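You operate a simulated robot arm through the tools that you are given. There is no shell and no other tool. Be economical: measure what you need, move in short steps, check, and stop when the job is done.

You are at the controls of a simulated two-armed robot. One attempt, no reset.

TASK
Back off the pins of the grey and blue shackles and tray both for greasing.
Fine: hold each shackle while its pin turns; the yellow tray takes them; the yellow shackle stays.
Where things are to end (x, y in the base frame): grey bow shackle within 0.06 m of [0.59, -0.51]; blue bow shackle within 0.06 m of [0.5, -0.51].

The check looks at the end state, three seconds after you hand in, the way a careful person would. Anything else that was tipped, shoved, dropped, spilled or broken makes it a failure.

THE ROBOT
Two 7-joint arms with two-finger parallel grippers on one trunk, on a base that drives. Base frame: it is fixed to the floor where the robot stands at the start and does not move with it; the origin is under the middle of the robot, x ahead of it, y to its left, z up. Readings come in m, rad, newtons and seconds.
The left shoulder is at the start at [0.07, 0.163, 1.12], the right one opposite. With the tool pointing down near the work surface each hand reaches from about 0.38 to 0.88 m from the robot's upright axis, wherever it stands, measured 20 degrees to its own side. Places, roughly: blue bow shackle pin [0.5, 0.4, 0.9]; grey bow shackle pin [0.5, 0, 0.9]; inside the yellow parts tray [0.5, -0.5, 0.8]; yellow bow shackle pin [0.8, -0.1, 0.9]. Payload 3.43 kg a hand.
Tool frame (each hand has its own): the origin (TCP) lies between the finger pads and is the grasp point; the fingertips stand 0.034 m ahead of it; z points along the fingers, y is the line along which they close. Largest opening 0.128 m; finger width 0.024, thickness 0.012; the body of the gripper, 0.048 by 0.13 m, starts 0.096 m behind the TCP.
Orientation is that of the tool frame in the base frame, as [roll, pitch, yaw] about the fixed x, y, z axes, in that order (R = Rz(yaw) Ry(pitch) Rx(roll)). With the fingers straight down and closing along the base's y, the tool's x points along the base's -x, its y along +y and its z along -z.

THE INTERFACE
- The arms move only by the tool nudge_tool. It takes "left_plan", "right_plan" or both (then of equal length, played together; a hand with none holds still); each is a list of rows, each a list of 7 numbers: the shift along the tool's x, y, z in units of 50 mm (1.0 is 50 mm), then the turn, a rotation vector about the tool's x, y, z in units of 4 degrees (1.0 is 4 degrees), then the closure, from 0 (fully open) to 1 (shut). In form: [[x, y, z, rx, ry, rz, fingers], ...]. A call has 1 to 8 rows; each row shifts and turns the commanded pose from where the row before left it, along the tool's axes as they then stand. A call with a number of a shift or a turn outside -1 to 1 is refused whole. Rows are played at 5 a second. More than 0.05 m and 0.15 rad between two rows, or a gripper value outside its range, and nothing of the call is played. A pose out of reach is approached as far as the arm can. The call stops where the force on the tool passes 40 N (or 10 N more than at its start, if that is more) or the arm is blocked; 0.2 s more then pass. The fingers move at their own pace (about 0.153 m/s each) and stop on an object; they squeeze with about 24 N. The grip force told is the motor's: it shows also when the fingers shut on nothing. Time passes only in rows, and 0.2 s behind the last, so rows that do not move let the fingers close. It gives the time, the measured TCP pose, the force on the tool (base axes), the opening and the grip force at its end, in the units of the frame above (readings bear some noise), with the torque about the TCP (base axes, N m) and any sound that the robot's microphone picked up, and new pictures: "views" is both (left out), scene, wrist or none (wrist: the cameras of the hands that moved).
- Cameras (640 x 400 px; columns grow to the right, rows downward): "scene" is now at [0.1317, -0.0127, 1.3577]; the picture's right is [-0.16, -0.99, 0.00], its down [-0.51, 0.08, -0.86] and it looks along [0.85, -0.13, -0.52] (base axes); focal length 214 px, centre (320, 200). "left" rides on the left gripper at [0.076, 0.011, -0.16] in its tool frame; the picture's right is [-0.15, 0.99, 0.00], its down [-0.88, -0.13, -0.46] and it looks along [-0.45, -0.07, 0.89] (tool axes); focal length 234 px, centre (320, 200). "right" rides on the right gripper at [0.076, -0.011, -0.16] in its tool frame; the picture's right is [0.15, 0.99, 0.00], its down [-0.88, 0.13, -0.46] and it looks along [-0.45, 0.07, 0.89] (tool axes); focal length 234 px, centre (320, 200). There is no depth. A picture from a camera that has moved, and an enlarged one, comes with that camera's place and axes in the base frame and with its lens. The place of the scene camera against the robot may be out by one fixed shift of up to 0.012 m in any direction.
- lift_body(by): slides the trunk up (or, below 0, down) by that many m; the arms and the scene camera ride with it, the base frame stays. It gives what a move gives, with no picture.
- roll_base(legs): drives the robot by 1 to 6 legs, each [ahead, left, turn to the left] in m, m and rad, along the robot's own axes; the way and the turn of a leg run together, so that a leg with both is an arc; at most 1.5 m and 3.142 rad a leg. The arms and the cameras ride along, it lands a little off, and it stops where it bumps. It gives what a move gives, and a new picture of the scene camera.
- head_to(pan, tilt): turns the head with the scene camera to pan (to the left, within 1.501 rad either way) and tilt (down, from -0.506 to 1.204), counted from straight ahead of the robot. It gives what a move gives, and a new picture of the scene camera.
- enlarge(camera, box): a new picture of the part [left, top, right, bottom] of that camera's present view, enlarged. It takes no simulated time.
- sign_off(): hands the job in; it is judged then, once.

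Work in short steps. Places have to be worked out from the pictures, the camera data and where the tool is seen: move nearer, look again, correct. Check each grasp and each placing, and mend what went wrong. You have 120 turns and 260 pictures in all, those below and enlarged ones among them. Open the grippers and draw the arms clear of the work before you hand the job in, unless the task says otherwise; then end with one line.

The tools are called after "Call:" by a JSON object that holds its "method" and its "body". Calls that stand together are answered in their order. nudge_tool: Moves the arms, as the interface text tells. Its arguments: {"type":"object","properties":{"left_plan":{"type":"array","items":{"type":"array","items":{"type":"number"}}},"right_plan":{"type":"array","items":{"type":"array","items":{"type":"number"}}},"views":{"type":"string","enum":["both","scene","wrist","none"]}},"required":[]} The other tools are called the same way: lift_body (by) slides the trunk up or down; roll_base (legs) drives the base; head_to (pan, tilt) turns the head that bears the scene camera; enlarge (camera, box) takes an enlarged picture of a part of a camera's view; sign_off () hands the job in.

At the start:

```text
time: 0.0
left_ee_pos: [0.4597, 0.2454, 1.1701]
left_orientation: [3.141, 0.001, 3.141]
left_wrist_force: [0.9, 0.2, 0.4]
left_wrist_torque: [0.0, -0.01, -0.01]
left_width: 0.1277
left_grip_force: 0.1
right_ee_pos: [0.4982, -0.1511, 1.1971]
right_orientation: [-3.141, 0.0, -3.141]
right_wrist_force: [-0.3, 0.2, 0.2]
right_wrist_torque: [0.02, -0.02, -0.02]
right_width: 0.128
right_grip_force: 0.0
trunk travel left (down, up): [-0.6, 0.34]
robot x, y, heading: [0.0032, -0.0005, -0.005]
head pan, tilt: [-0.157, 0.545]
```

scene: 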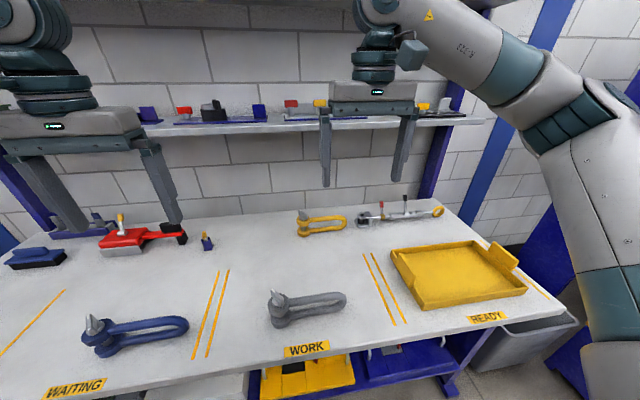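
right: 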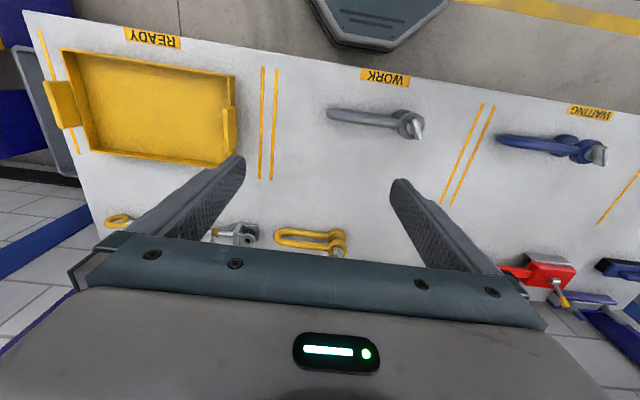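
left: 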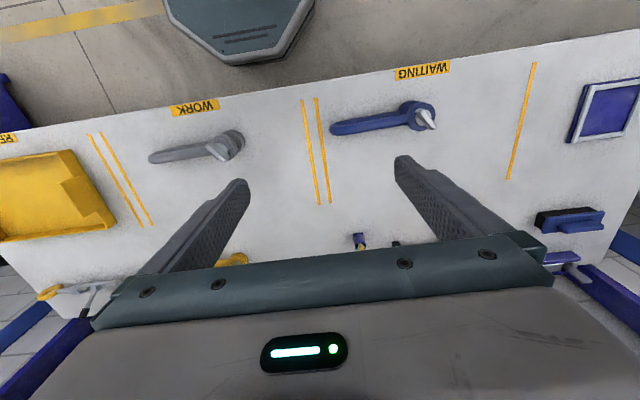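

The shackles lie on the bench with their pins standing up; I look closer at the grey and the blue one.

Call:
{"method": "enlarge", "body": {"camera": "scene", "box": [240, 270, 370, 350]}}

Call:
{"method": "enlarge", "body": {"camera": "scene", "box": [60, 290, 210, 380]}}

Call:
{"method": "enlarge", "body": {"camera": "right", "box": [310, 70, 470, 170]}}

Call:
{"method": "enlarge", "body": {"camera": "scene", "box": [280, 180, 540, 340]}}

```text
4.92 times, centred on (305, 310) of scene
camera zoom: at [0.1317, -0.0127, 1.3577], right [-0.16, -0.99, 0.0], down [-0.51, 0.08, -0.86], along [0.85, -0.13, -0.52], focal length 1056 px, centre (394, -342)
```

zoom: 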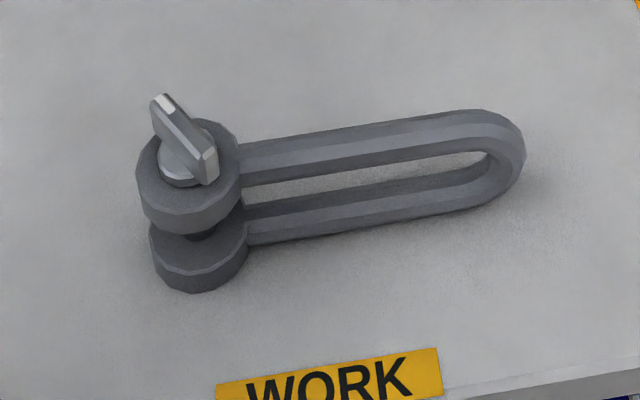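

```text
4.27 times, centred on (135, 335) of scene
camera zoom: at [0.1317, -0.0127, 1.3577], right [-0.16, -0.99, 0.0], down [-0.51, 0.08, -0.86], along [0.85, -0.13, -0.52], focal length 915 px, centre (1109, -376)
```

zoom: 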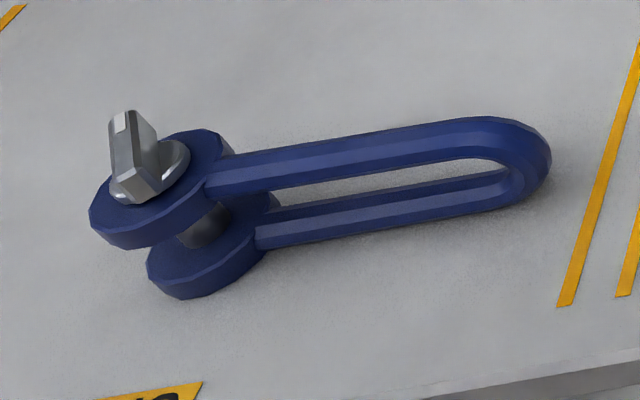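

```text
4.00 times, centred on (390, 120) of right
camera zoom: at [0.4232, -0.1644, 1.3566], right [-0.15, 0.99, 0.0], down [0.88, 0.13, 0.46], along [0.45, 0.07, -0.89], focal length 937 px, centre (40, 520)
```

zoom: 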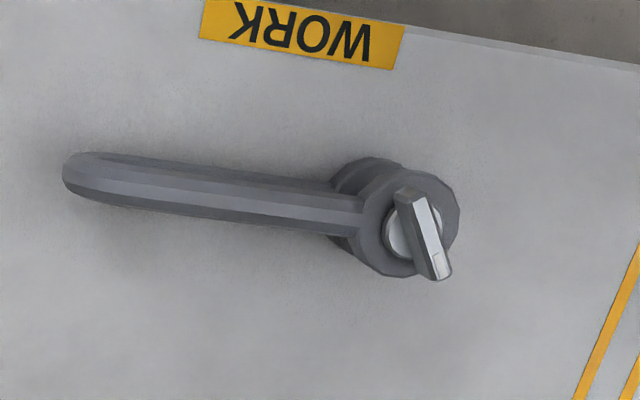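

```text
2.46 times, centred on (410, 260) of scene
camera zoom: at [0.1317, -0.0127, 1.3577], right [-0.16, -0.99, 0.0], down [-0.51, 0.08, -0.86], along [0.85, -0.13, -0.52], focal length 528 px, centre (98, 52)
```

zoom: 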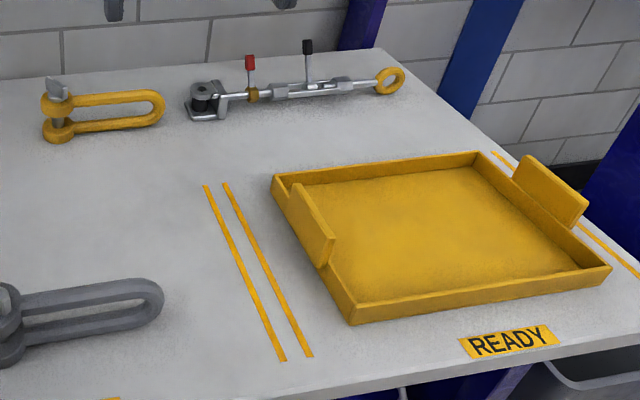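

The grey pin head is near (0.478, 0.042, 0.867), its wing about 33° CCW of the x axis, and the bow runs along -y to about y = -0.13. I bring the left hand toward the pin while turning it to the wing, and start turning the right hand to close across x on the bow.

Call:
{"method": "nudge_tool", "body": {"left_plan": [[0.041, -0.35, 0.25, 0, 0, -1, 0], [0.041, -0.35, 0.25, 0, 0, -1, 0], [0.041, -0.35, 0.25, 0, 0, -1, 0], [0.041, -0.35, 0.25, 0, 0, -1, 0], [0.041, -0.35, 0.25, 0, 0, -1, 0], [0.041, -0.35, 0.25, 0, 0, -1, 0], [0.041, -0.35, 0.25, 0, 0, -1, 0], [0.041, -0.35, 0.25, 0, 0, -1, 0]], "right_plan": [[0, 0, 0.3, 0, 0, -1, 0], [0, 0, 0.3, 0, 0, -1, 0], [0, 0, 0.3, 0, 0, -1, 0], [0, 0, 0.3, 0, 0, -1, 0], [0, 0, 0.3, 0, 0, -1, 0], [0, 0, 0.3, 0, 0, -1, 0], [0, 0, 0.3, 0, 0, -1, 0], [0, 0, 0.3, 0, 0, -1, 0]], "views": "none"}}

```text
time: 1.8
left_ee_pos: [0.4771, 0.1066, 1.0686]
left_orientation: [-3.141, 0.001, -2.582]
left_wrist_force: [0.2, -1.0, 0.0]
left_wrist_torque: [0.03, 0.02, 0.04]
left_width: 0.128
left_grip_force: 0.1
right_ee_pos: [0.4995, -0.1529, 1.0761]
right_orientation: [3.14, 0.0, -2.582]
right_wrist_force: [0.5, 0.5, 0.0]
right_wrist_torque: [-0.03, 0.03, 0.0]
right_width: 0.128
right_grip_force: 0.1
trunk travel left (down, up): [-0.6, 0.34]
robot x, y, heading: [-0.0012, 0.0005, 0.002]
head pan, tilt: [-0.157, 0.545]
```

Motion is as computed. I continue: left above the pin at z≈1.0, right on to 64°.

Call:
{"method": "nudge_tool", "body": {"left_plan": [[0.083, -0.137, 0.17, 0, 0, 0, 0], [0.083, -0.137, 0.17, 0, 0, 0, 0], [0.083, -0.137, 0.17, 0, 0, 0, 0], [0.083, -0.137, 0.17, 0, 0, 0, 0], [0.083, -0.137, 0.17, 0, 0, 0, 0], [0.083, -0.137, 0.17, 0, 0, 0, 0], [0.083, -0.137, 0.17, 0, 0, 0, 0], [0.083, -0.137, 0.17, 0, 0, 0, 0]], "right_plan": [[0.03, 0.03, 0.125, 0, 0, -1, 0], [0.03, 0.03, 0.125, 0, 0, -1, 0], [0.03, 0.03, 0.125, 0, 0, -1, 0], [0.03, 0.03, 0.125, 0, 0, -1, 0], [0.03, 0.03, 0.125, 0, 0, -1, 0], [0.03, 0.03, 0.125, 0, 0, -1, 0], [0.03, 0.03, 0.125, 0, 0, -1, 0], [0.03, 0.03, 0.125, 0, 0, -1, 0]], "views": "both"}}

```text
time: 3.6
left_ee_pos: [0.4789, 0.0424, 0.9995]
left_orientation: [-3.141, 0.0, -2.581]
left_wrist_force: [-0.2, 0.8, -0.6]
left_wrist_torque: [0.02, -0.01, 0.01]
left_width: 0.1277
left_grip_force: 0.2
right_ee_pos: [0.48, -0.1522, 1.0275]
right_orientation: [-3.141, -0.001, -2.023]
right_wrist_force: [-1.1, 0.6, -0.3]
right_wrist_torque: [0.01, 0.03, 0.03]
right_width: 0.1275
right_grip_force: 0.1
trunk travel left (down, up): [-0.6, 0.34]
robot x, y, heading: [0.0001, 0.0004, -0.001]
head pan, tilt: [-0.157, 0.545]
camera scene: at [0.132, -0.0132, 1.3577], right [-0.16, -0.99, 0.0], down [-0.51, 0.08, -0.86], along [0.85, -0.13, -0.52], focal length 214 px, centre (320, 200)
camera right: at [0.4585, -0.2265, 1.1878], right [-0.95, 0.3, 0.0], down [0.27, 0.85, 0.46], along [0.14, 0.43, -0.89], focal length 234 px, centre (320, 200)
camera left: at [0.4087, 0.0118, 1.1604], right [-0.4, 0.92, 0.0], down [0.82, 0.36, 0.46], along [0.42, 0.18, -0.89], focal length 234 px, centre (320, 200)
```

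scene: 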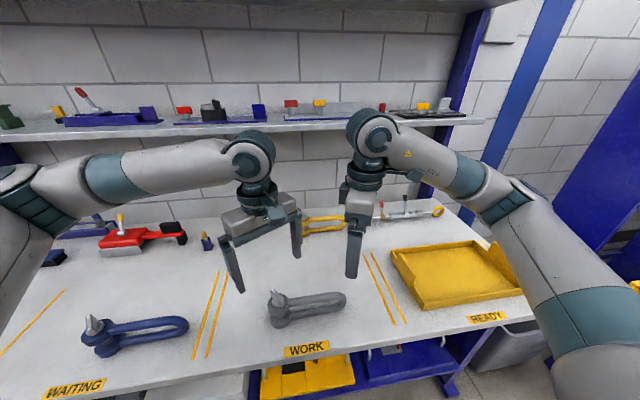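
right: 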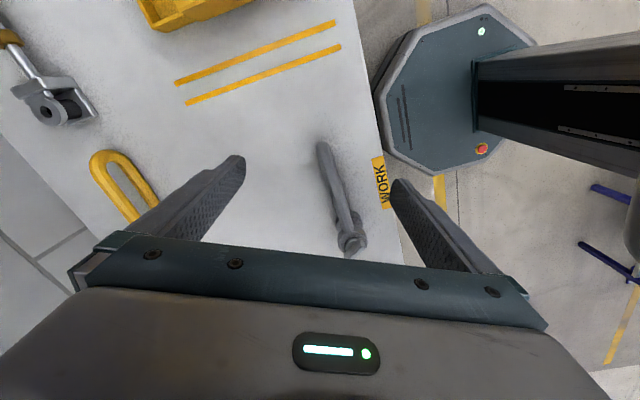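
left: 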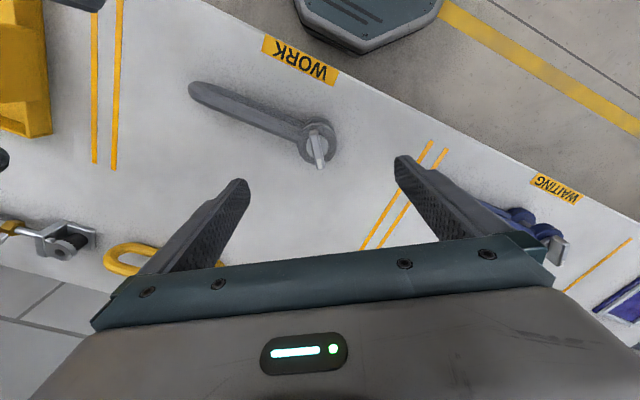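

Left camera agrees: pin head at about (0.480, 0.039). I zoom in for the wing angle and axis.

Call:
{"method": "enlarge", "body": {"camera": "left", "box": [180, 70, 360, 190]}}

Call:
{"method": "enlarge", "body": {"camera": "right", "box": [290, 130, 390, 260]}}

```text
3.33 times, centred on (270, 130) of left
camera zoom: at [0.4087, 0.0118, 1.1604], right [-0.4, 0.92, 0.0], down [0.82, 0.36, 0.46], along [0.42, 0.18, -0.89], focal length 781 px, centre (487, 433)
```

zoom: 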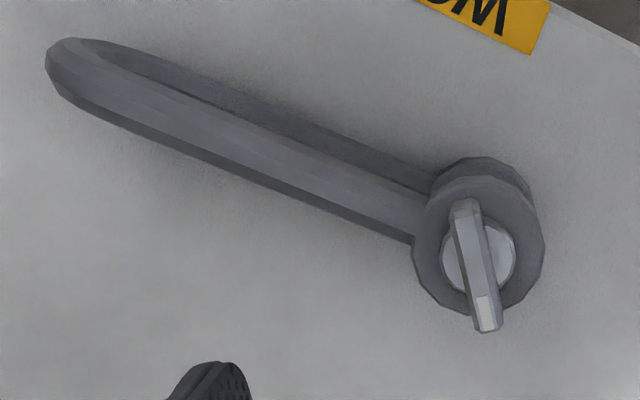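

```text
3.08 times, centred on (340, 195) of right
camera zoom: at [0.4585, -0.2265, 1.1878], right [-0.95, 0.3, 0.0], down [0.27, 0.85, 0.46], along [0.14, 0.43, -0.89], focal length 720 px, centre (258, 215)
```

zoom: 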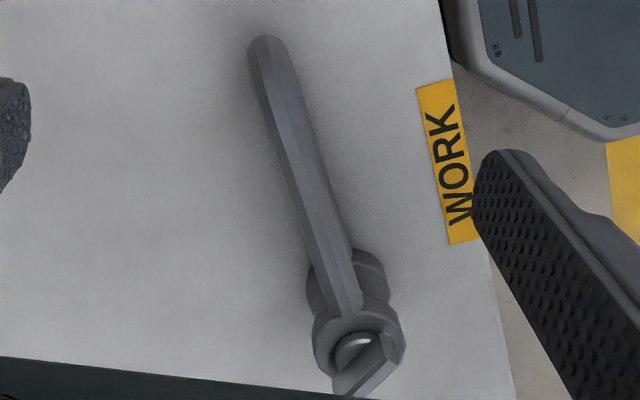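

Refined: pin axis ≈ (0.482, 0.039), wing at 33°, bow along x = 0.482 to y ≈ -0.143. I bring the right hand to 90° and down around the bow at y ≈ -0.10.

Call:
{"method": "nudge_tool", "body": {"right_plan": [[-0.123, 0.023, 0.375, 0, 0, -0.8125, 0], [-0.123, 0.023, 0.375, 0, 0, -0.8125, 0], [-0.123, 0.023, 0.375, 0, 0, -0.8125, 0], [-0.123, 0.023, 0.375, 0, 0, -0.8125, 0], [-0.123, 0.023, 0.375, 0, 0, -0.8125, 0], [-0.123, 0.023, 0.375, 0, 0, -0.8125, 0], [-0.123, 0.023, 0.375, 0, 0, -0.8125, 0], [-0.123, 0.023, 0.375, 0, 0, -0.8125, 0]], "views": "both"}}

```text
time: 5.4
left_ee_pos: [0.4791, 0.0425, 1.0013]
left_orientation: [3.141, 0.0, -2.583]
left_wrist_force: [-0.1, 0.6, -0.9]
left_wrist_torque: [0.05, -0.02, 0.0]
left_width: 0.1282
left_grip_force: 0.0
right_ee_pos: [0.4866, -0.1202, 0.9185]
right_orientation: [-3.072, -0.033, -1.693]
right_wrist_force: [-0.6, 1.0, -0.3]
right_wrist_torque: [0.01, 0.05, 0.01]
right_width: 0.1279
right_grip_force: 0.1
right hand out of reach, approached as far as the arm can: row 6, 7, 8
trunk travel left (down, up): [-0.6, 0.34]
robot x, y, heading: [0.0007, -0.0008, -0.001]
head pan, tilt: [-0.157, 0.545]
camera scene: at [0.1317, -0.0126, 1.3577], right [-0.16, -0.99, 0.0], down [-0.51, 0.08, -0.86], along [0.85, -0.13, -0.52], focal length 214 px, centre (320, 200)
camera right: at [0.4772, -0.1914, 1.0808], right [-1.0, -0.03, -0.07], down [-0.05, 0.91, 0.42], along [0.05, 0.42, -0.91], focal length 234 px, centre (320, 200)
```

scene: 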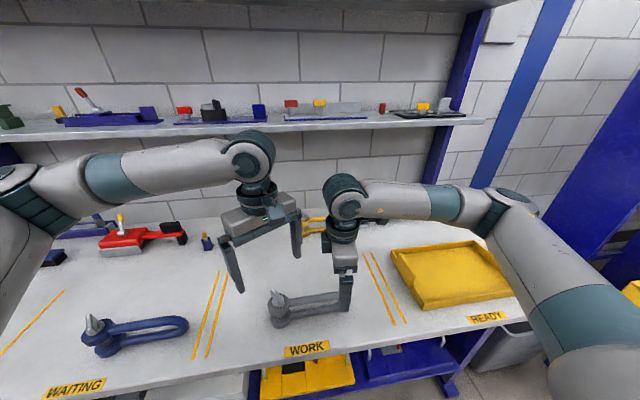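
right: 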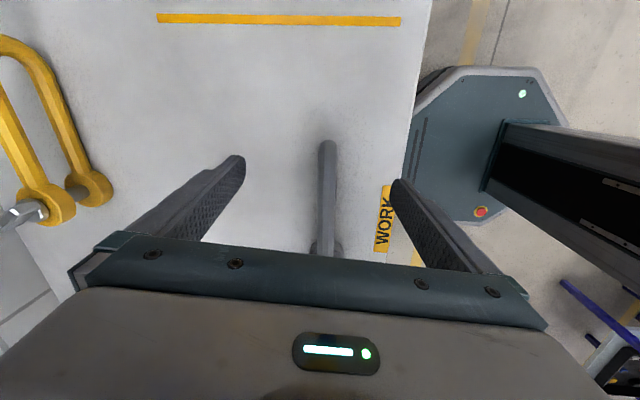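

The right wrist runs out near 83° from here; turning the robot left about 20° and shifting right gives both wrists room. First I lift the right hand clear.

Call:
{"method": "nudge_tool", "body": {"right_plan": [[0, 0, -1, 0, 0, 0.5, 0], [0, 0, -1, 0, 0, 1, 0], [0, 0, -0.5, 0, 0, 1, 0]], "left_plan": [[0, 0, -0.5, 0, 0, 0, 0], [0, 0, -0.5, 0, 0, 0, 0], [0, 0, 0, 0, 0, 0, 0]], "views": "none"}}

Call:
{"method": "roll_base", "body": {"legs": [[-0.04, 0, 0], [0, -0.15, 0], [0, 0, 0.36]]}}

```text
time: 6.2
left_ee_pos: [0.4803, 0.044, 1.0518]
left_orientation: [-3.14, 0.0, -2.584]
left_wrist_force: [-0.7, -0.4, 0.2]
left_wrist_torque: [-0.07, 0.02, 0.01]
left_width: 0.1278
left_grip_force: 0.1
right_ee_pos: [0.4779, -0.1146, 1.0443]
right_orientation: [-3.067, -0.019, -1.868]
right_wrist_force: [0.3, -0.6, -0.4]
right_wrist_torque: [0.0, -0.01, 0.03]
right_width: 0.1281
right_grip_force: 0.1
trunk travel left (down, up): [-0.6, 0.34]
robot x, y, heading: [-0.002, 0.0034, -0.002]
head pan, tilt: [-0.157, 0.545]
```

```text
time: 9.2
left_ee_pos: [0.3919, 0.0566, 1.0529]
left_orientation: [3.141, 0.0, -2.225]
left_wrist_force: [0.4, -0.4, -0.2]
left_wrist_torque: [0.03, 0.01, 0.0]
left_width: 0.128
left_grip_force: 0.0
right_ee_pos: [0.447, -0.0913, 1.0431]
right_orientation: [-3.065, -0.019, -1.511]
right_wrist_force: [-0.2, 0.4, -0.3]
right_wrist_torque: [0.04, 0.02, 0.0]
right_width: 0.1279
right_grip_force: 0.1
trunk travel left (down, up): [-0.6, 0.34]
robot x, y, heading: [-0.0452, -0.1482, 0.357]
head pan, tilt: [-0.157, 0.545]
camera scene: at [0.0865, -0.1134, 1.3577], right [0.2, -0.98, 0.0], down [-0.51, -0.1, -0.86], along [0.84, 0.17, -0.52], focal length 214 px, centre (320, 200)
```

scene: 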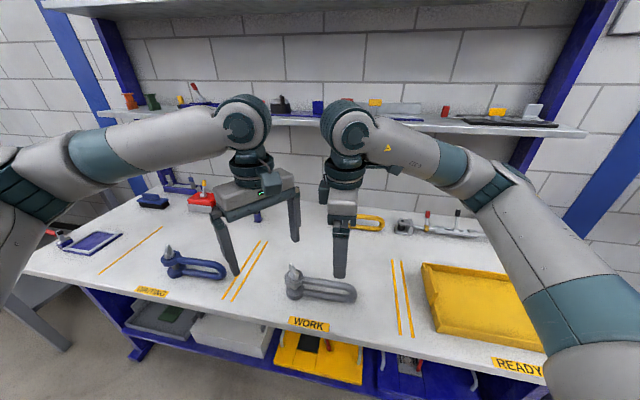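

Both hands ride in better geometry now. I turn both to their working yaws (right 90°, left 33°) over grey, fix the small tilt of the right, and descend partway.

Call:
{"method": "nudge_tool", "body": {"left_plan": [[-0.134, -0.186, 0.25, 0, 0, 0.6, 0], [-0.134, -0.186, 0.25, 0, 0, 0.6, 0], [-0.134, -0.186, 0.25, 0, 0, 0.6, 0], [-0.134, -0.186, 0.25, 0, 0, 0.6, 0], [-0.134, -0.186, 0.25, 0, 0, 0.6, 0], [-0.134, -0.186, 0.25, 0, 0, 0.6, 0], [-0.134, -0.186, 0.25, 0, 0, 0.6, 0], [-0.134, -0.186, 0.25, 0, 0, 0.6, 0]], "right_plan": [[0.025, -0.087, 0.4, -0.55, -0.14, 0.43, 0], [0.025, -0.087, 0.4, -0.54, -0.13, 0.42, 0], [0.025, -0.087, 0.4, 0, 0, 0, 0], [0.025, -0.087, 0.4, 0, 0, 0, 0], [0.025, -0.087, 0.4, 0, 0, 0, 0], [0.025, -0.087, 0.4, 0, 0, 0, 0], [0.025, -0.087, 0.4, 0, 0, 0, 0], [0.025, -0.087, 0.4, 0, 0, 0, 0]], "views": "both"}}

```text
time: 10.9
left_ee_pos: [0.4846, 0.0396, 0.9538]
left_orientation: [3.141, 0.001, -2.561]
left_wrist_force: [0.8, 0.0, -0.3]
left_wrist_torque: [0.03, 0.01, 0.04]
left_width: 0.1277
left_grip_force: 0.1
right_ee_pos: [0.487, -0.1022, 0.8818]
right_orientation: [-3.14, 0.004, -1.572]
right_wrist_force: [-0.7, -0.4, -0.9]
right_wrist_torque: [0.02, 0.02, -0.01]
right_width: 0.1277
right_grip_force: 0.0
trunk travel left (down, up): [-0.6, 0.34]
robot x, y, heading: [-0.0351, -0.1505, 0.358]
head pan, tilt: [-0.157, 0.545]
camera scene: at [0.0876, -0.1142, 1.3576], right [0.2, -0.98, 0.0], down [-0.51, -0.1, -0.86], along [0.84, 0.17, -0.52], focal length 214 px, centre (320, 200)
camera right: at [0.499, -0.179, 1.0415], right [-0.99, -0.15, 0.0], down [-0.13, 0.88, 0.46], along [-0.07, 0.45, -0.89], focal length 234 px, centre (320, 200)
camera left: at [0.4155, 0.0086, 1.113], right [-0.42, 0.91, 0.0], down [0.81, 0.37, 0.46], along [0.41, 0.19, -0.89], focal length 234 px, centre (320, 200)
```

scene: 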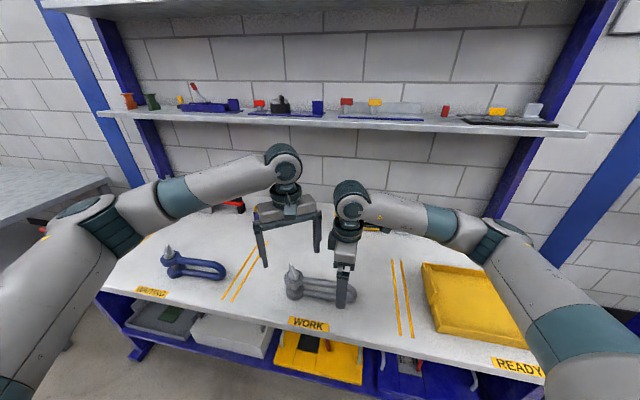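
right: 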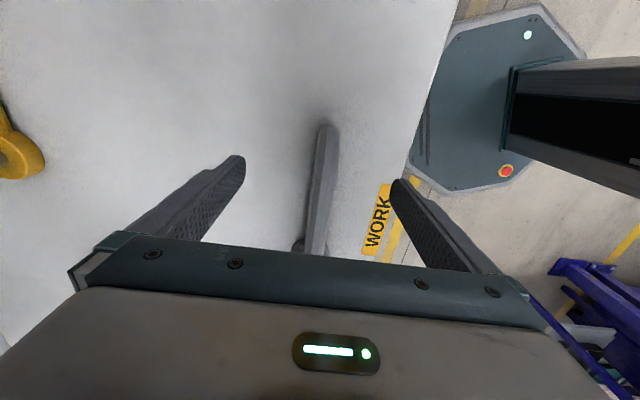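
left: 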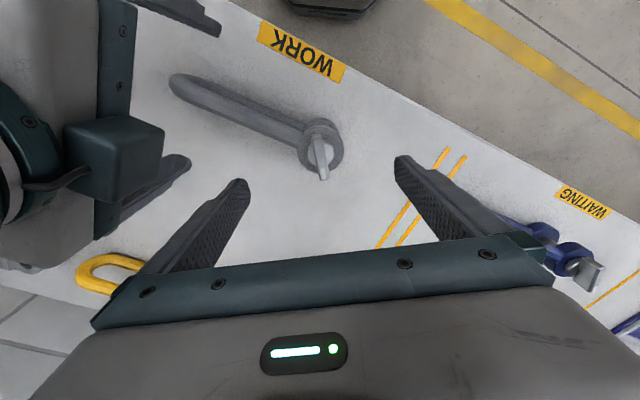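

Pin estimated at (0.480, 0.039), bow centre x ≈ 0.484. I lower the right hand around the bow and close it.

Call:
{"method": "nudge_tool", "body": {"right_plan": [[0, 0.03, 0.4, 0, 0, 0, 0], [0, 0.03, 0.4, 0, 0, 0, 0], [0, 0, 0.3, 0, 0, 0, 0.2], [0, 0, 0, 0, 0, 0, 0.5], [0, 0, 0, 0, 0, 0, 0.75], [0, 0, 0, 0, 0, 0, 1], [0, 0, 0, 0, 0, 0, 1], [0, 0, 0, 0, 0, 0, 1]], "views": "both"}}

```text
time: 12.8
left_ee_pos: [0.4835, 0.0402, 0.9541]
left_orientation: [-3.141, 0.0, -2.563]
left_wrist_force: [0.3, -1.1, 0.4]
left_wrist_torque: [0.03, -0.01, 0.0]
left_width: 0.1279
left_grip_force: 0.1
right_ee_pos: [0.4815, -0.0995, 0.8288]
right_orientation: [-3.141, 0.005, -1.571]
right_wrist_force: [-1.1, -0.3, 0.4]
right_wrist_torque: [0.11, -0.01, 0.19]
right_width: 0.0218
right_grip_force: 24.0
trunk travel left (down, up): [-0.6, 0.34]
robot x, y, heading: [-0.0416, -0.1508, 0.356]
head pan, tilt: [-0.157, 0.545]
camera scene: at [0.0866, -0.1137, 1.3576], right [0.2, -0.98, 0.0], down [-0.51, -0.1, -0.86], along [0.84, 0.17, -0.52], focal length 214 px, centre (320, 200)
camera right: at [0.493, -0.1766, 0.9884], right [-0.99, -0.15, 0.0], down [-0.13, 0.88, 0.46], along [-0.07, 0.45, -0.89], focal length 234 px, centre (320, 200)
```

scene: 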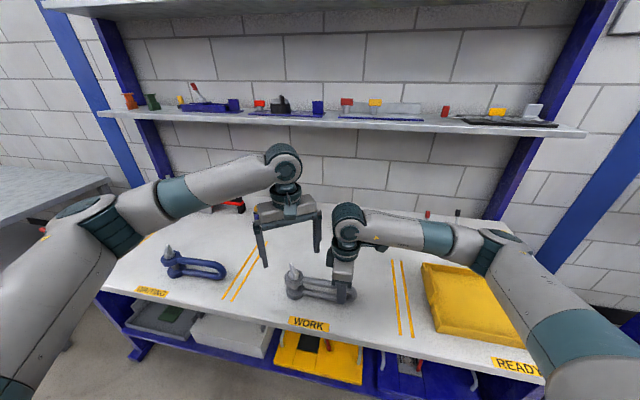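
right: 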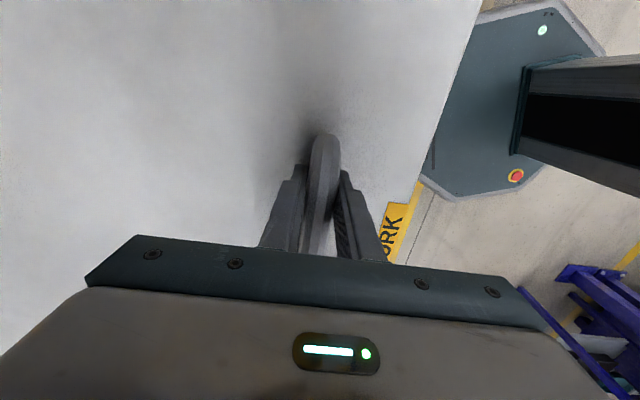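

The bow is held (21.8 mm, 24 N). Now the left hand goes down astride the wing to z ≈ 0.888, then I look.

Call:
{"method": "nudge_tool", "body": {"left_plan": [[0.03, 0.02, 0.4, 0, 0, 0, 0.2], [0.03, 0, 0.4, 0, 0, 0, 0.4], [0, 0, 0.4, 0, 0, 0, 0.5], [0, 0, 0.12, 0, 0, 0, 0.55], [0, 0, 0, 0, 0, 0, 0.55]], "views": "wrist"}}

Call:
{"method": "enlarge", "body": {"camera": "scene", "box": [240, 230, 380, 320]}}

```text
time: 13.9
left_ee_pos: [0.4814, 0.0408, 0.8873]
left_orientation: [-3.138, 0.002, -2.561]
left_wrist_force: [0.5, 1.6, 20.8]
left_wrist_torque: [-0.59, -0.23, -0.21]
left_width: 0.0572
left_grip_force: 0.2
right_ee_pos: [0.4812, -0.0992, 0.829]
right_orientation: [3.141, 0.002, -1.571]
right_wrist_force: [2.4, 1.3, -5.2]
right_wrist_torque: [-0.02, 0.1, -0.19]
right_width: 0.0219
right_grip_force: 23.9
trunk travel left (down, up): [-0.6, 0.34]
robot x, y, heading: [-0.0424, -0.1461, 0.356]
head pan, tilt: [-0.157, 0.545]
camera left: at [0.411, 0.0093, 1.047], right [-0.42, 0.91, 0.0], down [0.81, 0.37, 0.46], along [0.42, 0.19, -0.89], focal length 234 px, centre (320, 200)
```

left: 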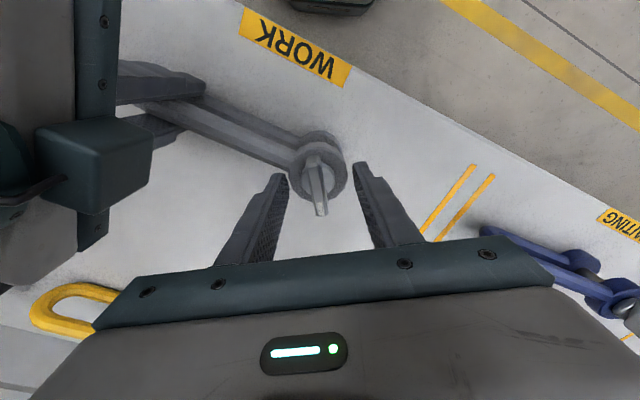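

```text
4.44 times, centred on (310, 275) of scene
camera zoom: at [0.0862, -0.1137, 1.3579], right [0.2, -0.98, 0.0], down [-0.51, -0.1, -0.86], along [0.84, 0.17, -0.52], focal length 953 px, centre (364, -133)
```

zoom: 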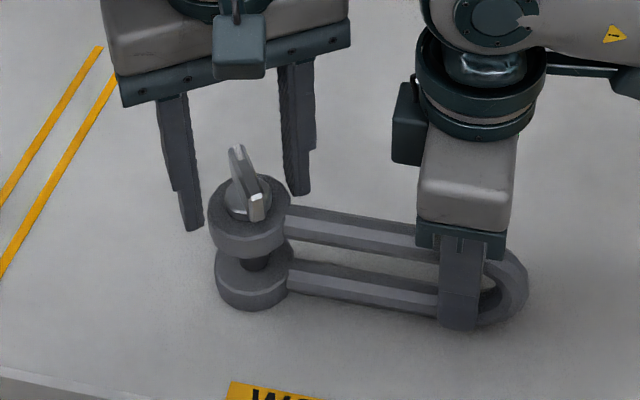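

The tips just touched the eye (20 N up), so its top is at z≈0.853. I raise 3 mm and close on the wing.

Call:
{"method": "nudge_tool", "body": {"left_plan": [[0, 0, -0.07, 0, 0, 0, 0.55], [0, 0, 0, 0, 0, 0, 0.75], [0, 0, 0, 0, 0, 0, 0.9], [0, 0, 0, 0, 0, 0, 1], [0, 0, 0, 0, 0, 0, 1], [0, 0, 0, 0, 0, 0, 1]], "views": "wrist"}}

```text
time: 15.3
left_ee_pos: [0.4797, 0.0386, 0.8887]
left_orientation: [-3.14, -0.003, -2.564]
left_wrist_force: [8.8, -21.2, -6.3]
left_wrist_torque: [-0.4, 0.03, 0.62]
left_width: 0.0109
left_grip_force: 24.1
right_ee_pos: [0.4804, -0.0976, 0.8294]
right_orientation: [3.139, 0.007, -1.569]
right_wrist_force: [-8.8, 20.5, 6.3]
right_wrist_torque: [0.27, -0.58, 0.54]
right_width: 0.0221
right_grip_force: 23.4
trunk travel left (down, up): [-0.6, 0.34]
robot x, y, heading: [-0.0438, -0.1494, 0.355]
head pan, tilt: [-0.157, 0.545]
camera left: at [0.4102, 0.0088, 1.0486], right [-0.42, 0.91, 0.0], down [0.81, 0.37, 0.45], along [0.41, 0.19, -0.89], focal length 234 px, centre (320, 200)
```

left: 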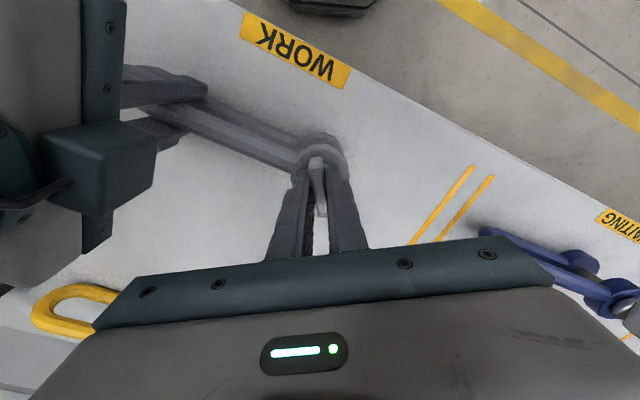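

Wing gripped (10.9 mm). I relieve the side strain by 2 mm and start turning CCW (as seen from above), watching torque.

Call:
{"method": "nudge_tool", "body": {"left_plan": [[0, -0.045, 0, 0, 0, 0, 1], [0, 0, 0, 0, 0, -1, 1], [0, 0, 0, 0, 0, -1, 1], [0, 0, 0, 0, 0, -1, 1], [0, 0, 0, 0, 0, 0, 1]], "views": "wrist"}}

```text
time: 16.6
left_ee_pos: [0.4813, 0.0378, 0.8889]
left_orientation: [-3.142, 0.0, -2.352]
left_wrist_force: [-0.7, -13.3, -1.4]
left_wrist_torque: [-0.14, 0.08, -0.05]
left_width: 0.0105
left_grip_force: 23.5
right_ee_pos: [0.482, -0.0994, 0.8294]
right_orientation: [-3.142, 0.001, -1.571]
right_wrist_force: [0.8, 13.0, 2.4]
right_wrist_torque: [-0.1, -0.03, -0.09]
right_width: 0.0218
right_grip_force: 24.3
trunk travel left (down, up): [-0.6, 0.34]
robot x, y, heading: [-0.0402, -0.1508, 0.351]
head pan, tilt: [-0.157, 0.545]
camera left: at [0.4203, -0.0062, 1.0485], right [-0.6, 0.8, 0.0], down [0.71, 0.53, 0.45], along [0.36, 0.27, -0.89], focal length 234 px, centre (320, 200)
```

left: 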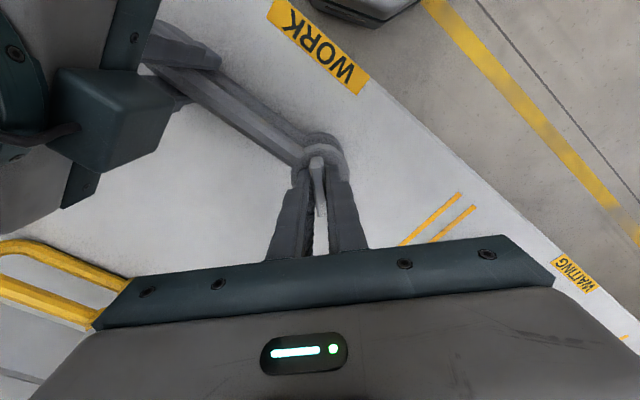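

The wing turns freely with the hand (yaw +12°). I continue CCW with a tiny relief in -y.

Call:
{"method": "nudge_tool", "body": {"left_plan": [[-0.015, -0.02, 0, 0, 0, -1, 1], [0, 0, 0, 0, 0, -1, 1], [0, 0, 0, 0, 0, -1, 1], [0, 0, 0, 0, 0, -1, 1], [0, 0, 0, 0, 0, -1, 1], [0, 0, 0, 0, 0, -1, 1], [0, 0, 0, 0, 0, -1, 1]], "views": "both"}}

Call:
{"method": "enlarge", "body": {"camera": "scene", "box": [240, 200, 400, 310]}}

```text
time: 18.1
left_ee_pos: [0.4816, 0.0392, 0.8895]
left_orientation: [-3.141, -0.001, -1.863]
left_wrist_force: [-4.2, -8.1, -0.2]
left_wrist_torque: [0.09, 0.07, 0.01]
left_width: 0.0104
left_grip_force: 24.2
right_ee_pos: [0.4805, -0.1, 0.8284]
right_orientation: [3.142, 0.002, -1.571]
right_wrist_force: [4.2, 8.2, -0.6]
right_wrist_torque: [-0.49, 0.2, -0.57]
right_width: 0.0219
right_grip_force: 24.3
trunk travel left (down, up): [-0.6, 0.34]
robot x, y, heading: [-0.0404, -0.1472, 0.357]
head pan, tilt: [-0.157, 0.545]
camera scene: at [0.087, -0.1136, 1.3576], right [0.2, -0.98, 0.0], down [-0.51, -0.1, -0.86], along [0.84, 0.17, -0.52], focal length 214 px, centre (320, 200)
camera left: at [0.4504, -0.0295, 1.0484], right [-0.91, 0.42, 0.0], down [0.38, 0.81, 0.46], along [0.19, 0.41, -0.89], focal length 234 px, centre (320, 200)
```

scene: 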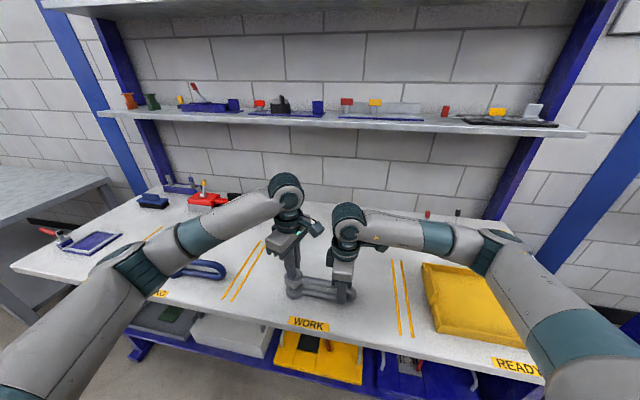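
left: 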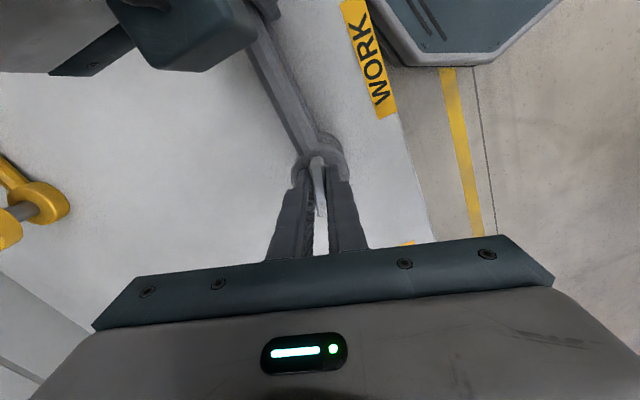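

```text
3.64 times, centred on (320, 255) of scene
camera zoom: at [0.087, -0.1136, 1.3576], right [0.2, -0.98, 0.0], down [-0.51, -0.1, -0.86], along [0.84, 0.17, -0.52], focal length 780 px, centre (320, 0)
```

zoom: 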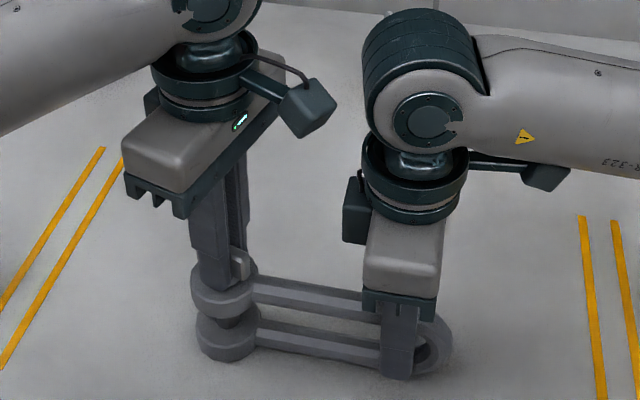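

No rise in force so far. The right hand stands close to where the left camera will swing, so I regrip the bow 18 mm nearer its bend.

Call:
{"method": "nudge_tool", "body": {"right_plan": [[0, 0, 0, 0, 0, 0, 0.7], [0.18, 0, 0, 0, 0, 0, 0.7], [0.18, 0, 0, 0, 0, 0, 0.7], [0, 0, 0, 0, 0, 0, 1], [0, 0, 0, 0, 0, 0, 1], [0, 0, 0, 0, 0, 0, 1]], "views": "wrist"}}

```text
time: 19.6
left_ee_pos: [0.4824, 0.0391, 0.889]
left_orientation: [-3.141, 0.0, -1.862]
left_wrist_force: [2.3, 0.1, -0.4]
left_wrist_torque: [0.36, -0.09, 0.0]
left_width: 0.0103
left_grip_force: 23.2
right_ee_pos: [0.4834, -0.1166, 0.8295]
right_orientation: [-3.14, 0.002, -1.569]
right_wrist_force: [-2.4, -1.0, 1.0]
right_wrist_torque: [-0.05, -0.01, 0.37]
right_width: 0.0219
right_grip_force: 23.8
trunk travel left (down, up): [-0.6, 0.34]
robot x, y, heading: [-0.0418, -0.1509, 0.351]
head pan, tilt: [-0.157, 0.545]
camera right: at [0.4949, -0.1944, 0.9888], right [-0.99, -0.15, 0.0], down [-0.13, 0.88, 0.46], along [-0.07, 0.45, -0.89], focal length 234 px, centre (320, 200)
```

right: 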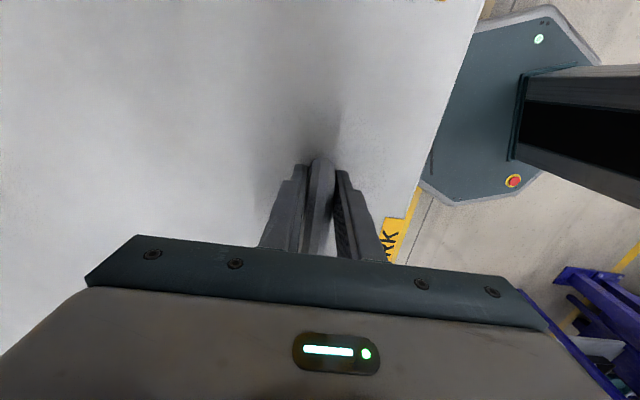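

Regripped, strain gone. I continue the CCW turn.

Call:
{"method": "nudge_tool", "body": {"left_plan": [[0, 0, 0, 0, 0, -1, 1], [0, 0, 0, 0, 0, -1, 1], [0, 0, 0, 0, 0, -1, 1], [0, 0, 0, 0, 0, -1, 1], [0, 0, 0, 0, 0, -1, 1], [0, 0, 0, 0, 0, -1, 1], [0, 0, 0, 0, 0, -1, 1], [0, 0, 0, 0, 0, -1, 1]], "views": "both"}}

Call:
{"method": "enlarge", "body": {"camera": "scene", "box": [240, 200, 400, 310]}}

```text
time: 21.4
left_ee_pos: [0.4833, 0.0361, 0.8888]
left_orientation: [-3.141, -0.001, -1.305]
left_wrist_force: [-4.0, 4.1, 0.6]
left_wrist_torque: [0.24, 0.07, -0.8]
left_width: 0.0167
left_grip_force: 24.0
right_ee_pos: [0.4841, -0.1174, 0.8294]
right_orientation: [-3.14, 0.004, -1.57]
right_wrist_force: [4.6, -5.2, 0.3]
right_wrist_torque: [-0.61, 0.16, 0.22]
right_width: 0.022
right_grip_force: 23.9
trunk travel left (down, up): [-0.6, 0.34]
robot x, y, heading: [-0.0427, -0.151, 0.353]
head pan, tilt: [-0.157, 0.545]
camera scene: at [0.0869, -0.1137, 1.3576], right [0.2, -0.98, 0.0], down [-0.51, -0.1, -0.86], along [0.84, 0.17, -0.52], focal length 214 px, centre (320, 200)
camera left: at [0.4923, -0.0378, 1.0489], right [-0.99, -0.12, 0.0], down [-0.11, 0.88, 0.45], along [-0.05, 0.45, -0.89], focal length 234 px, centre (320, 200)
```

scene: 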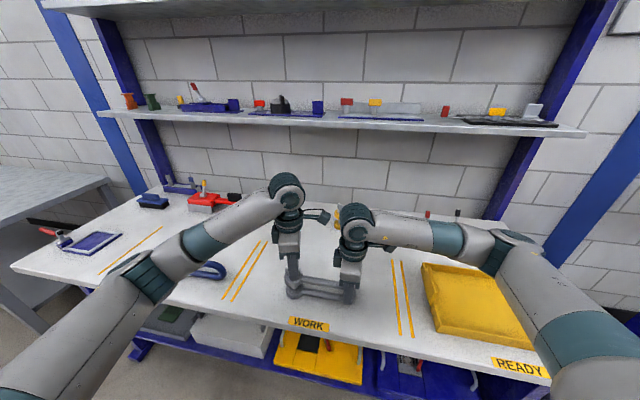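
left: 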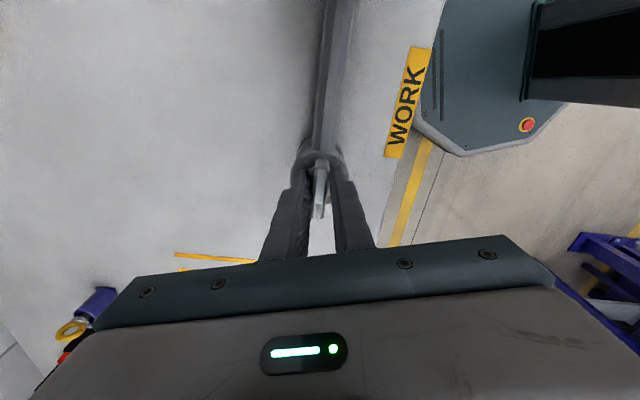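

```text
3.64 times, centred on (320, 255) of scene
camera zoom: at [0.0869, -0.1137, 1.3576], right [0.2, -0.98, 0.0], down [-0.51, -0.1, -0.86], along [0.84, 0.17, -0.52], focal length 780 px, centre (320, 0)
```

zoom: 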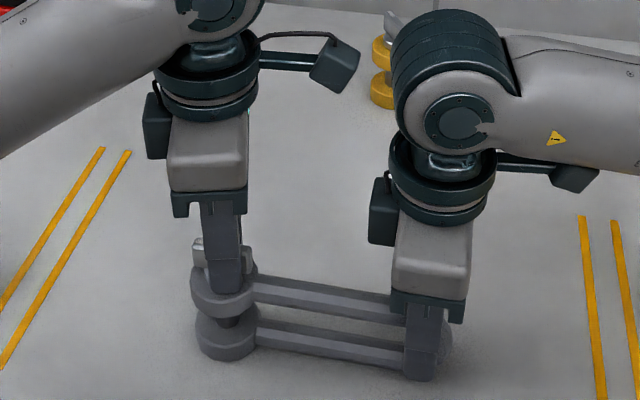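

Opening grew to 16.7 mm with -0.8 N·m: the wing lags in the fingers — either a travel stop or a slip. I look closely.

Call:
{"method": "enlarge", "body": {"camera": "left", "box": [260, 120, 380, 240]}}

```text
3.33 times, centred on (320, 180) of left
camera zoom: at [0.4923, -0.0378, 1.0489], right [-0.99, -0.12, 0.0], down [-0.11, 0.88, 0.45], along [-0.05, 0.45, -0.89], focal length 781 px, centre (320, 267)
```

zoom: 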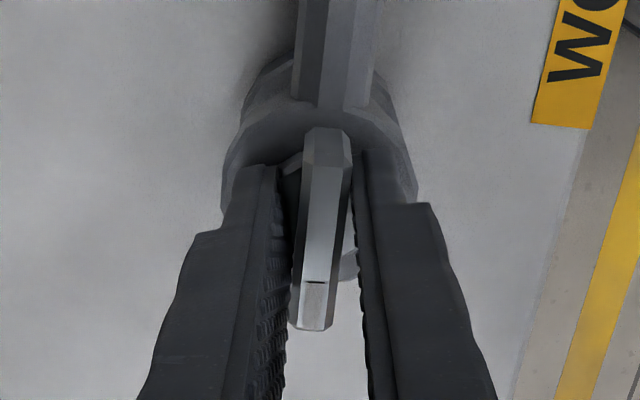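

The wing now points at ≈93.5° (60° from its start) while the hand is at 105°. I turn the hand back to the wing and then try again to tell a stop from a slip.

Call:
{"method": "nudge_tool", "body": {"left_plan": [[0, 0, 0, 0, 0, 1, 1], [0, 0, 0, 0, 0, 1, 1], [0, 0, 0, 0, 0, 1, 1], [0, 0, 0, 0, 0, 0, 1]], "views": "wrist"}}

Call:
{"method": "nudge_tool", "body": {"left_plan": [[0, 0, 0, 0, 0, -1, 1], [0, 0, 0, 0, 0, -0.5, 1], [0, 0, 0, 0, 0, 0, 1]], "views": "wrist"}}

```text
time: 22.4
left_ee_pos: [0.4846, 0.0375, 0.8897]
left_orientation: [-3.141, -0.002, -1.517]
left_wrist_force: [-4.4, -6.1, -0.2]
left_wrist_torque: [-0.11, 0.02, -0.54]
left_width: 0.0113
left_grip_force: 24.1
right_ee_pos: [0.4834, -0.1174, 0.8302]
right_orientation: [-3.141, 0.005, -1.57]
right_wrist_force: [2.4, 5.6, -0.3]
right_wrist_torque: [0.0, 0.15, 0.06]
right_width: 0.022
right_grip_force: 23.5
trunk travel left (down, up): [-0.6, 0.34]
robot x, y, heading: [-0.0422, -0.1472, 0.35]
head pan, tilt: [-0.157, 0.545]
camera left: at [0.4765, -0.0375, 1.0495], right [-1.0, 0.09, 0.0], down [0.08, 0.89, 0.45], along [0.04, 0.45, -0.89], focal length 234 px, centre (320, 200)
```

left: 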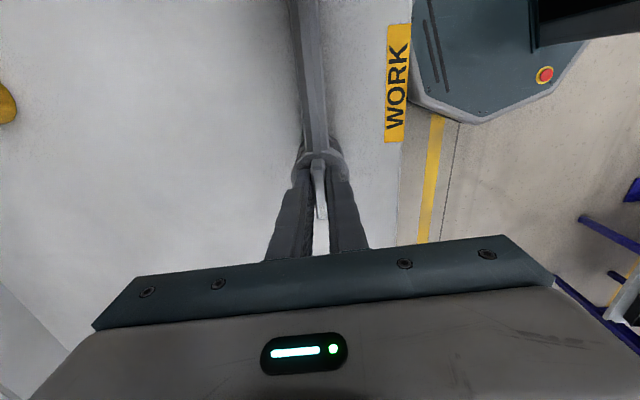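

```text
time: 23.1
left_ee_pos: [0.4833, 0.037, 0.8896]
left_orientation: [-3.141, 0.0, -1.41]
left_wrist_force: [-1.7, -7.8, -1.7]
left_wrist_torque: [-0.24, 0.02, -0.61]
left_width: 0.0138
left_grip_force: 23.9
right_ee_pos: [0.4835, -0.116, 0.8291]
right_orientation: [-3.141, 0.004, -1.57]
right_wrist_force: [3.6, 8.3, 3.1]
right_wrist_torque: [0.32, 0.16, 0.14]
right_width: 0.0217
right_grip_force: 24.2
trunk travel left (down, up): [-0.6, 0.34]
robot x, y, heading: [-0.0412, -0.1488, 0.354]
head pan, tilt: [-0.157, 0.545]
camera left: at [0.4848, -0.0375, 1.0492], right [-1.0, -0.01, 0.0], down [-0.01, 0.89, 0.46], along [-0.01, 0.46, -0.89], focal length 234 px, centre (320, 200)
```

left: 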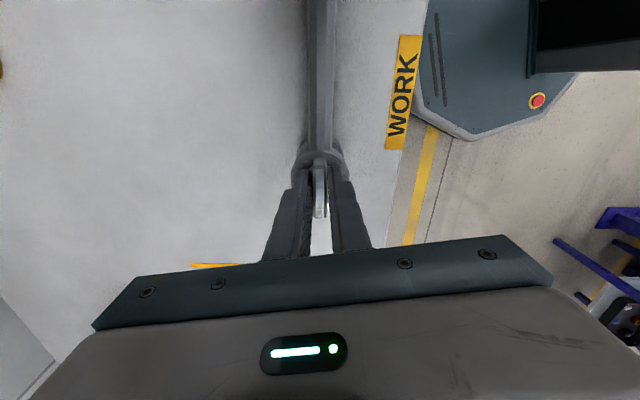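

Same stop again (wing at ≈91–93°): the pin has reached its end of travel, about 58° backed off. I unload, release the wing, and lift the left hand clear.

Call:
{"method": "nudge_tool", "body": {"left_plan": [[0, 0, 0, 0, 0, 1, 1], [0, 0, 0, 0, 0, 0.8, 1], [0, 0, 0, 0, 0, 0, 0.7], [0, 0, 0, 0, 0, 0, 0.5], [0, 0, -0.5, 0, 0, 0, 0.5], [0, 0, -1, 0, 0, 0, 0.3], [0, 0, -1, 0, 0, 1, 0.2], [0, 0, -1, 0, 0, 1, 0]], "views": "both"}}

Call:
{"method": "enlarge", "body": {"camera": "scene", "box": [240, 200, 400, 310]}}

```text
time: 24.9
left_ee_pos: [0.4848, 0.0379, 1.0698]
left_orientation: [3.141, 0.0, -1.677]
left_wrist_force: [-0.2, -0.2, -0.9]
left_wrist_torque: [0.04, 0.01, 0.02]
left_width: 0.1283
left_grip_force: 0.0
right_ee_pos: [0.4829, -0.1169, 0.8282]
right_orientation: [3.142, 0.002, -1.57]
right_wrist_force: [-1.2, -0.9, 0.2]
right_wrist_torque: [-0.49, -0.01, -0.03]
right_width: 0.022
right_grip_force: 23.6
trunk travel left (down, up): [-0.6, 0.34]
robot x, y, heading: [-0.0425, -0.1502, 0.355]
head pan, tilt: [-0.157, 0.545]
camera scene: at [0.0861, -0.1144, 1.3575], right [0.2, -0.98, 0.0], down [-0.51, -0.1, -0.86], along [0.84, 0.17, -0.52], focal length 214 px, centre (320, 200)
camera left: at [0.4657, -0.0352, 1.2276], right [-0.97, 0.25, 0.0], down [0.22, 0.86, 0.46], along [0.11, 0.44, -0.89], focal length 234 px, centre (320, 200)
```

scene: 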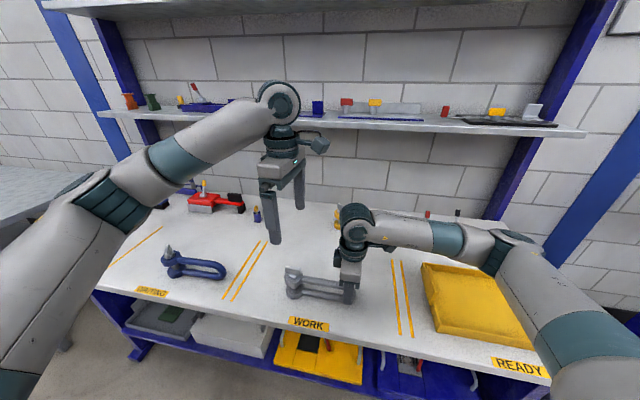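
left: 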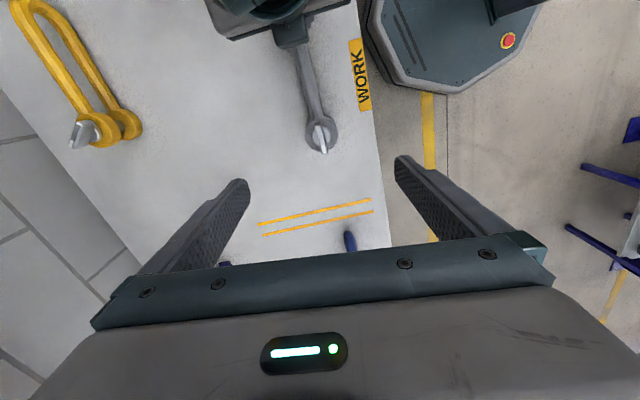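

```text
3.64 times, centred on (320, 255) of scene
camera zoom: at [0.0861, -0.1144, 1.3575], right [0.2, -0.98, 0.0], down [-0.51, -0.1, -0.86], along [0.84, 0.17, -0.52], focal length 780 px, centre (320, 0)
```

zoom: 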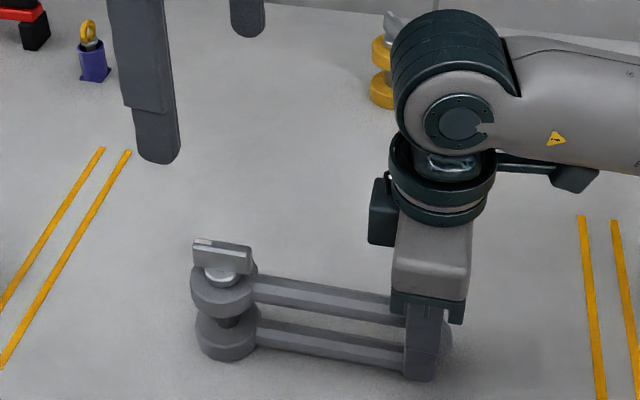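

The wing now lies along the bow and stayed put. Before lifting I regrip nearer the centre of mass (y ≈ -0.035), drawing the left hand away.

Call:
{"method": "nudge_tool", "body": {"right_plan": [[0, 0, 0, 0, 0, 0, 0.7], [-0.4, 0, 0, 0, 0, 0, 0.65], [-0.4, 0, 0, 0, 0, 0, 0.65], [-0.4, 0, 0, 0, 0, 0, 0.65], [-0.4, 0, 0, 0, 0, 0, 0.65], [0, 0, 0, 0, 0, 0, 1], [0, 0, 0, 0, 0, 0, 1], [0, 0, 0, 0, 0, 0, 1]], "left_plan": [[-0.8, 0, -0.5, 0, 0, 0, 0], [-0.8, 0, -0.5, 0, 0, 0, 0], [-0.8, 0, 0, 0, 0, 0, 0], [0, 0, 0, 0, 0, 0, 0], [0, 0, 0, 0, 0, 0, 0], [0, 0, 0, 0, 0, 0, 0], [0, 0, 0, 0, 0, 0, 0], [0, 0, 0, 0, 0, 0, 0]], "views": "scene"}}

Call:
{"method": "enlarge", "body": {"camera": "scene", "box": [240, 200, 400, 310]}}

```text
time: 26.8
left_ee_pos: [0.4961, 0.1561, 1.1155]
left_orientation: [-3.141, -0.001, -1.675]
left_wrist_force: [1.2, -1.6, -0.7]
left_wrist_torque: [-0.02, -0.03, 0.02]
left_width: 0.128
left_grip_force: 0.1
right_ee_pos: [0.482, -0.0395, 0.8289]
right_orientation: [3.142, 0.003, -1.571]
right_wrist_force: [0.7, 0.9, 0.7]
right_wrist_torque: [-0.47, 0.01, 0.06]
right_width: 0.0221
right_grip_force: 23.8
trunk travel left (down, up): [-0.6, 0.34]
robot x, y, heading: [-0.0425, -0.1506, 0.361]
head pan, tilt: [-0.157, 0.545]
camera scene: at [0.0866, -0.1135, 1.3577], right [0.2, -0.98, 0.0], down [-0.51, -0.1, -0.86], along [0.84, 0.17, -0.52], focal length 214 px, centre (320, 200)
```

scene: 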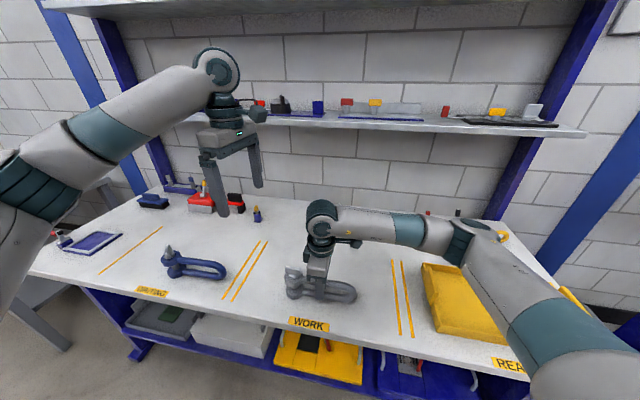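

```text
3.64 times, centred on (320, 255) of scene
camera zoom: at [0.0866, -0.1135, 1.3577], right [0.2, -0.98, 0.0], down [-0.51, -0.1, -0.86], along [0.84, 0.17, -0.52], focal length 780 px, centre (320, 0)
```

zoom: 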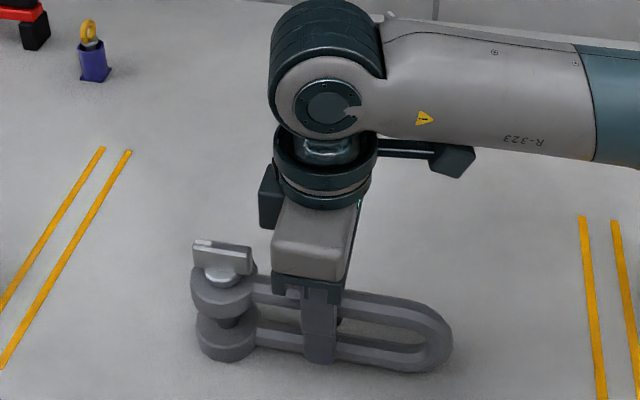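

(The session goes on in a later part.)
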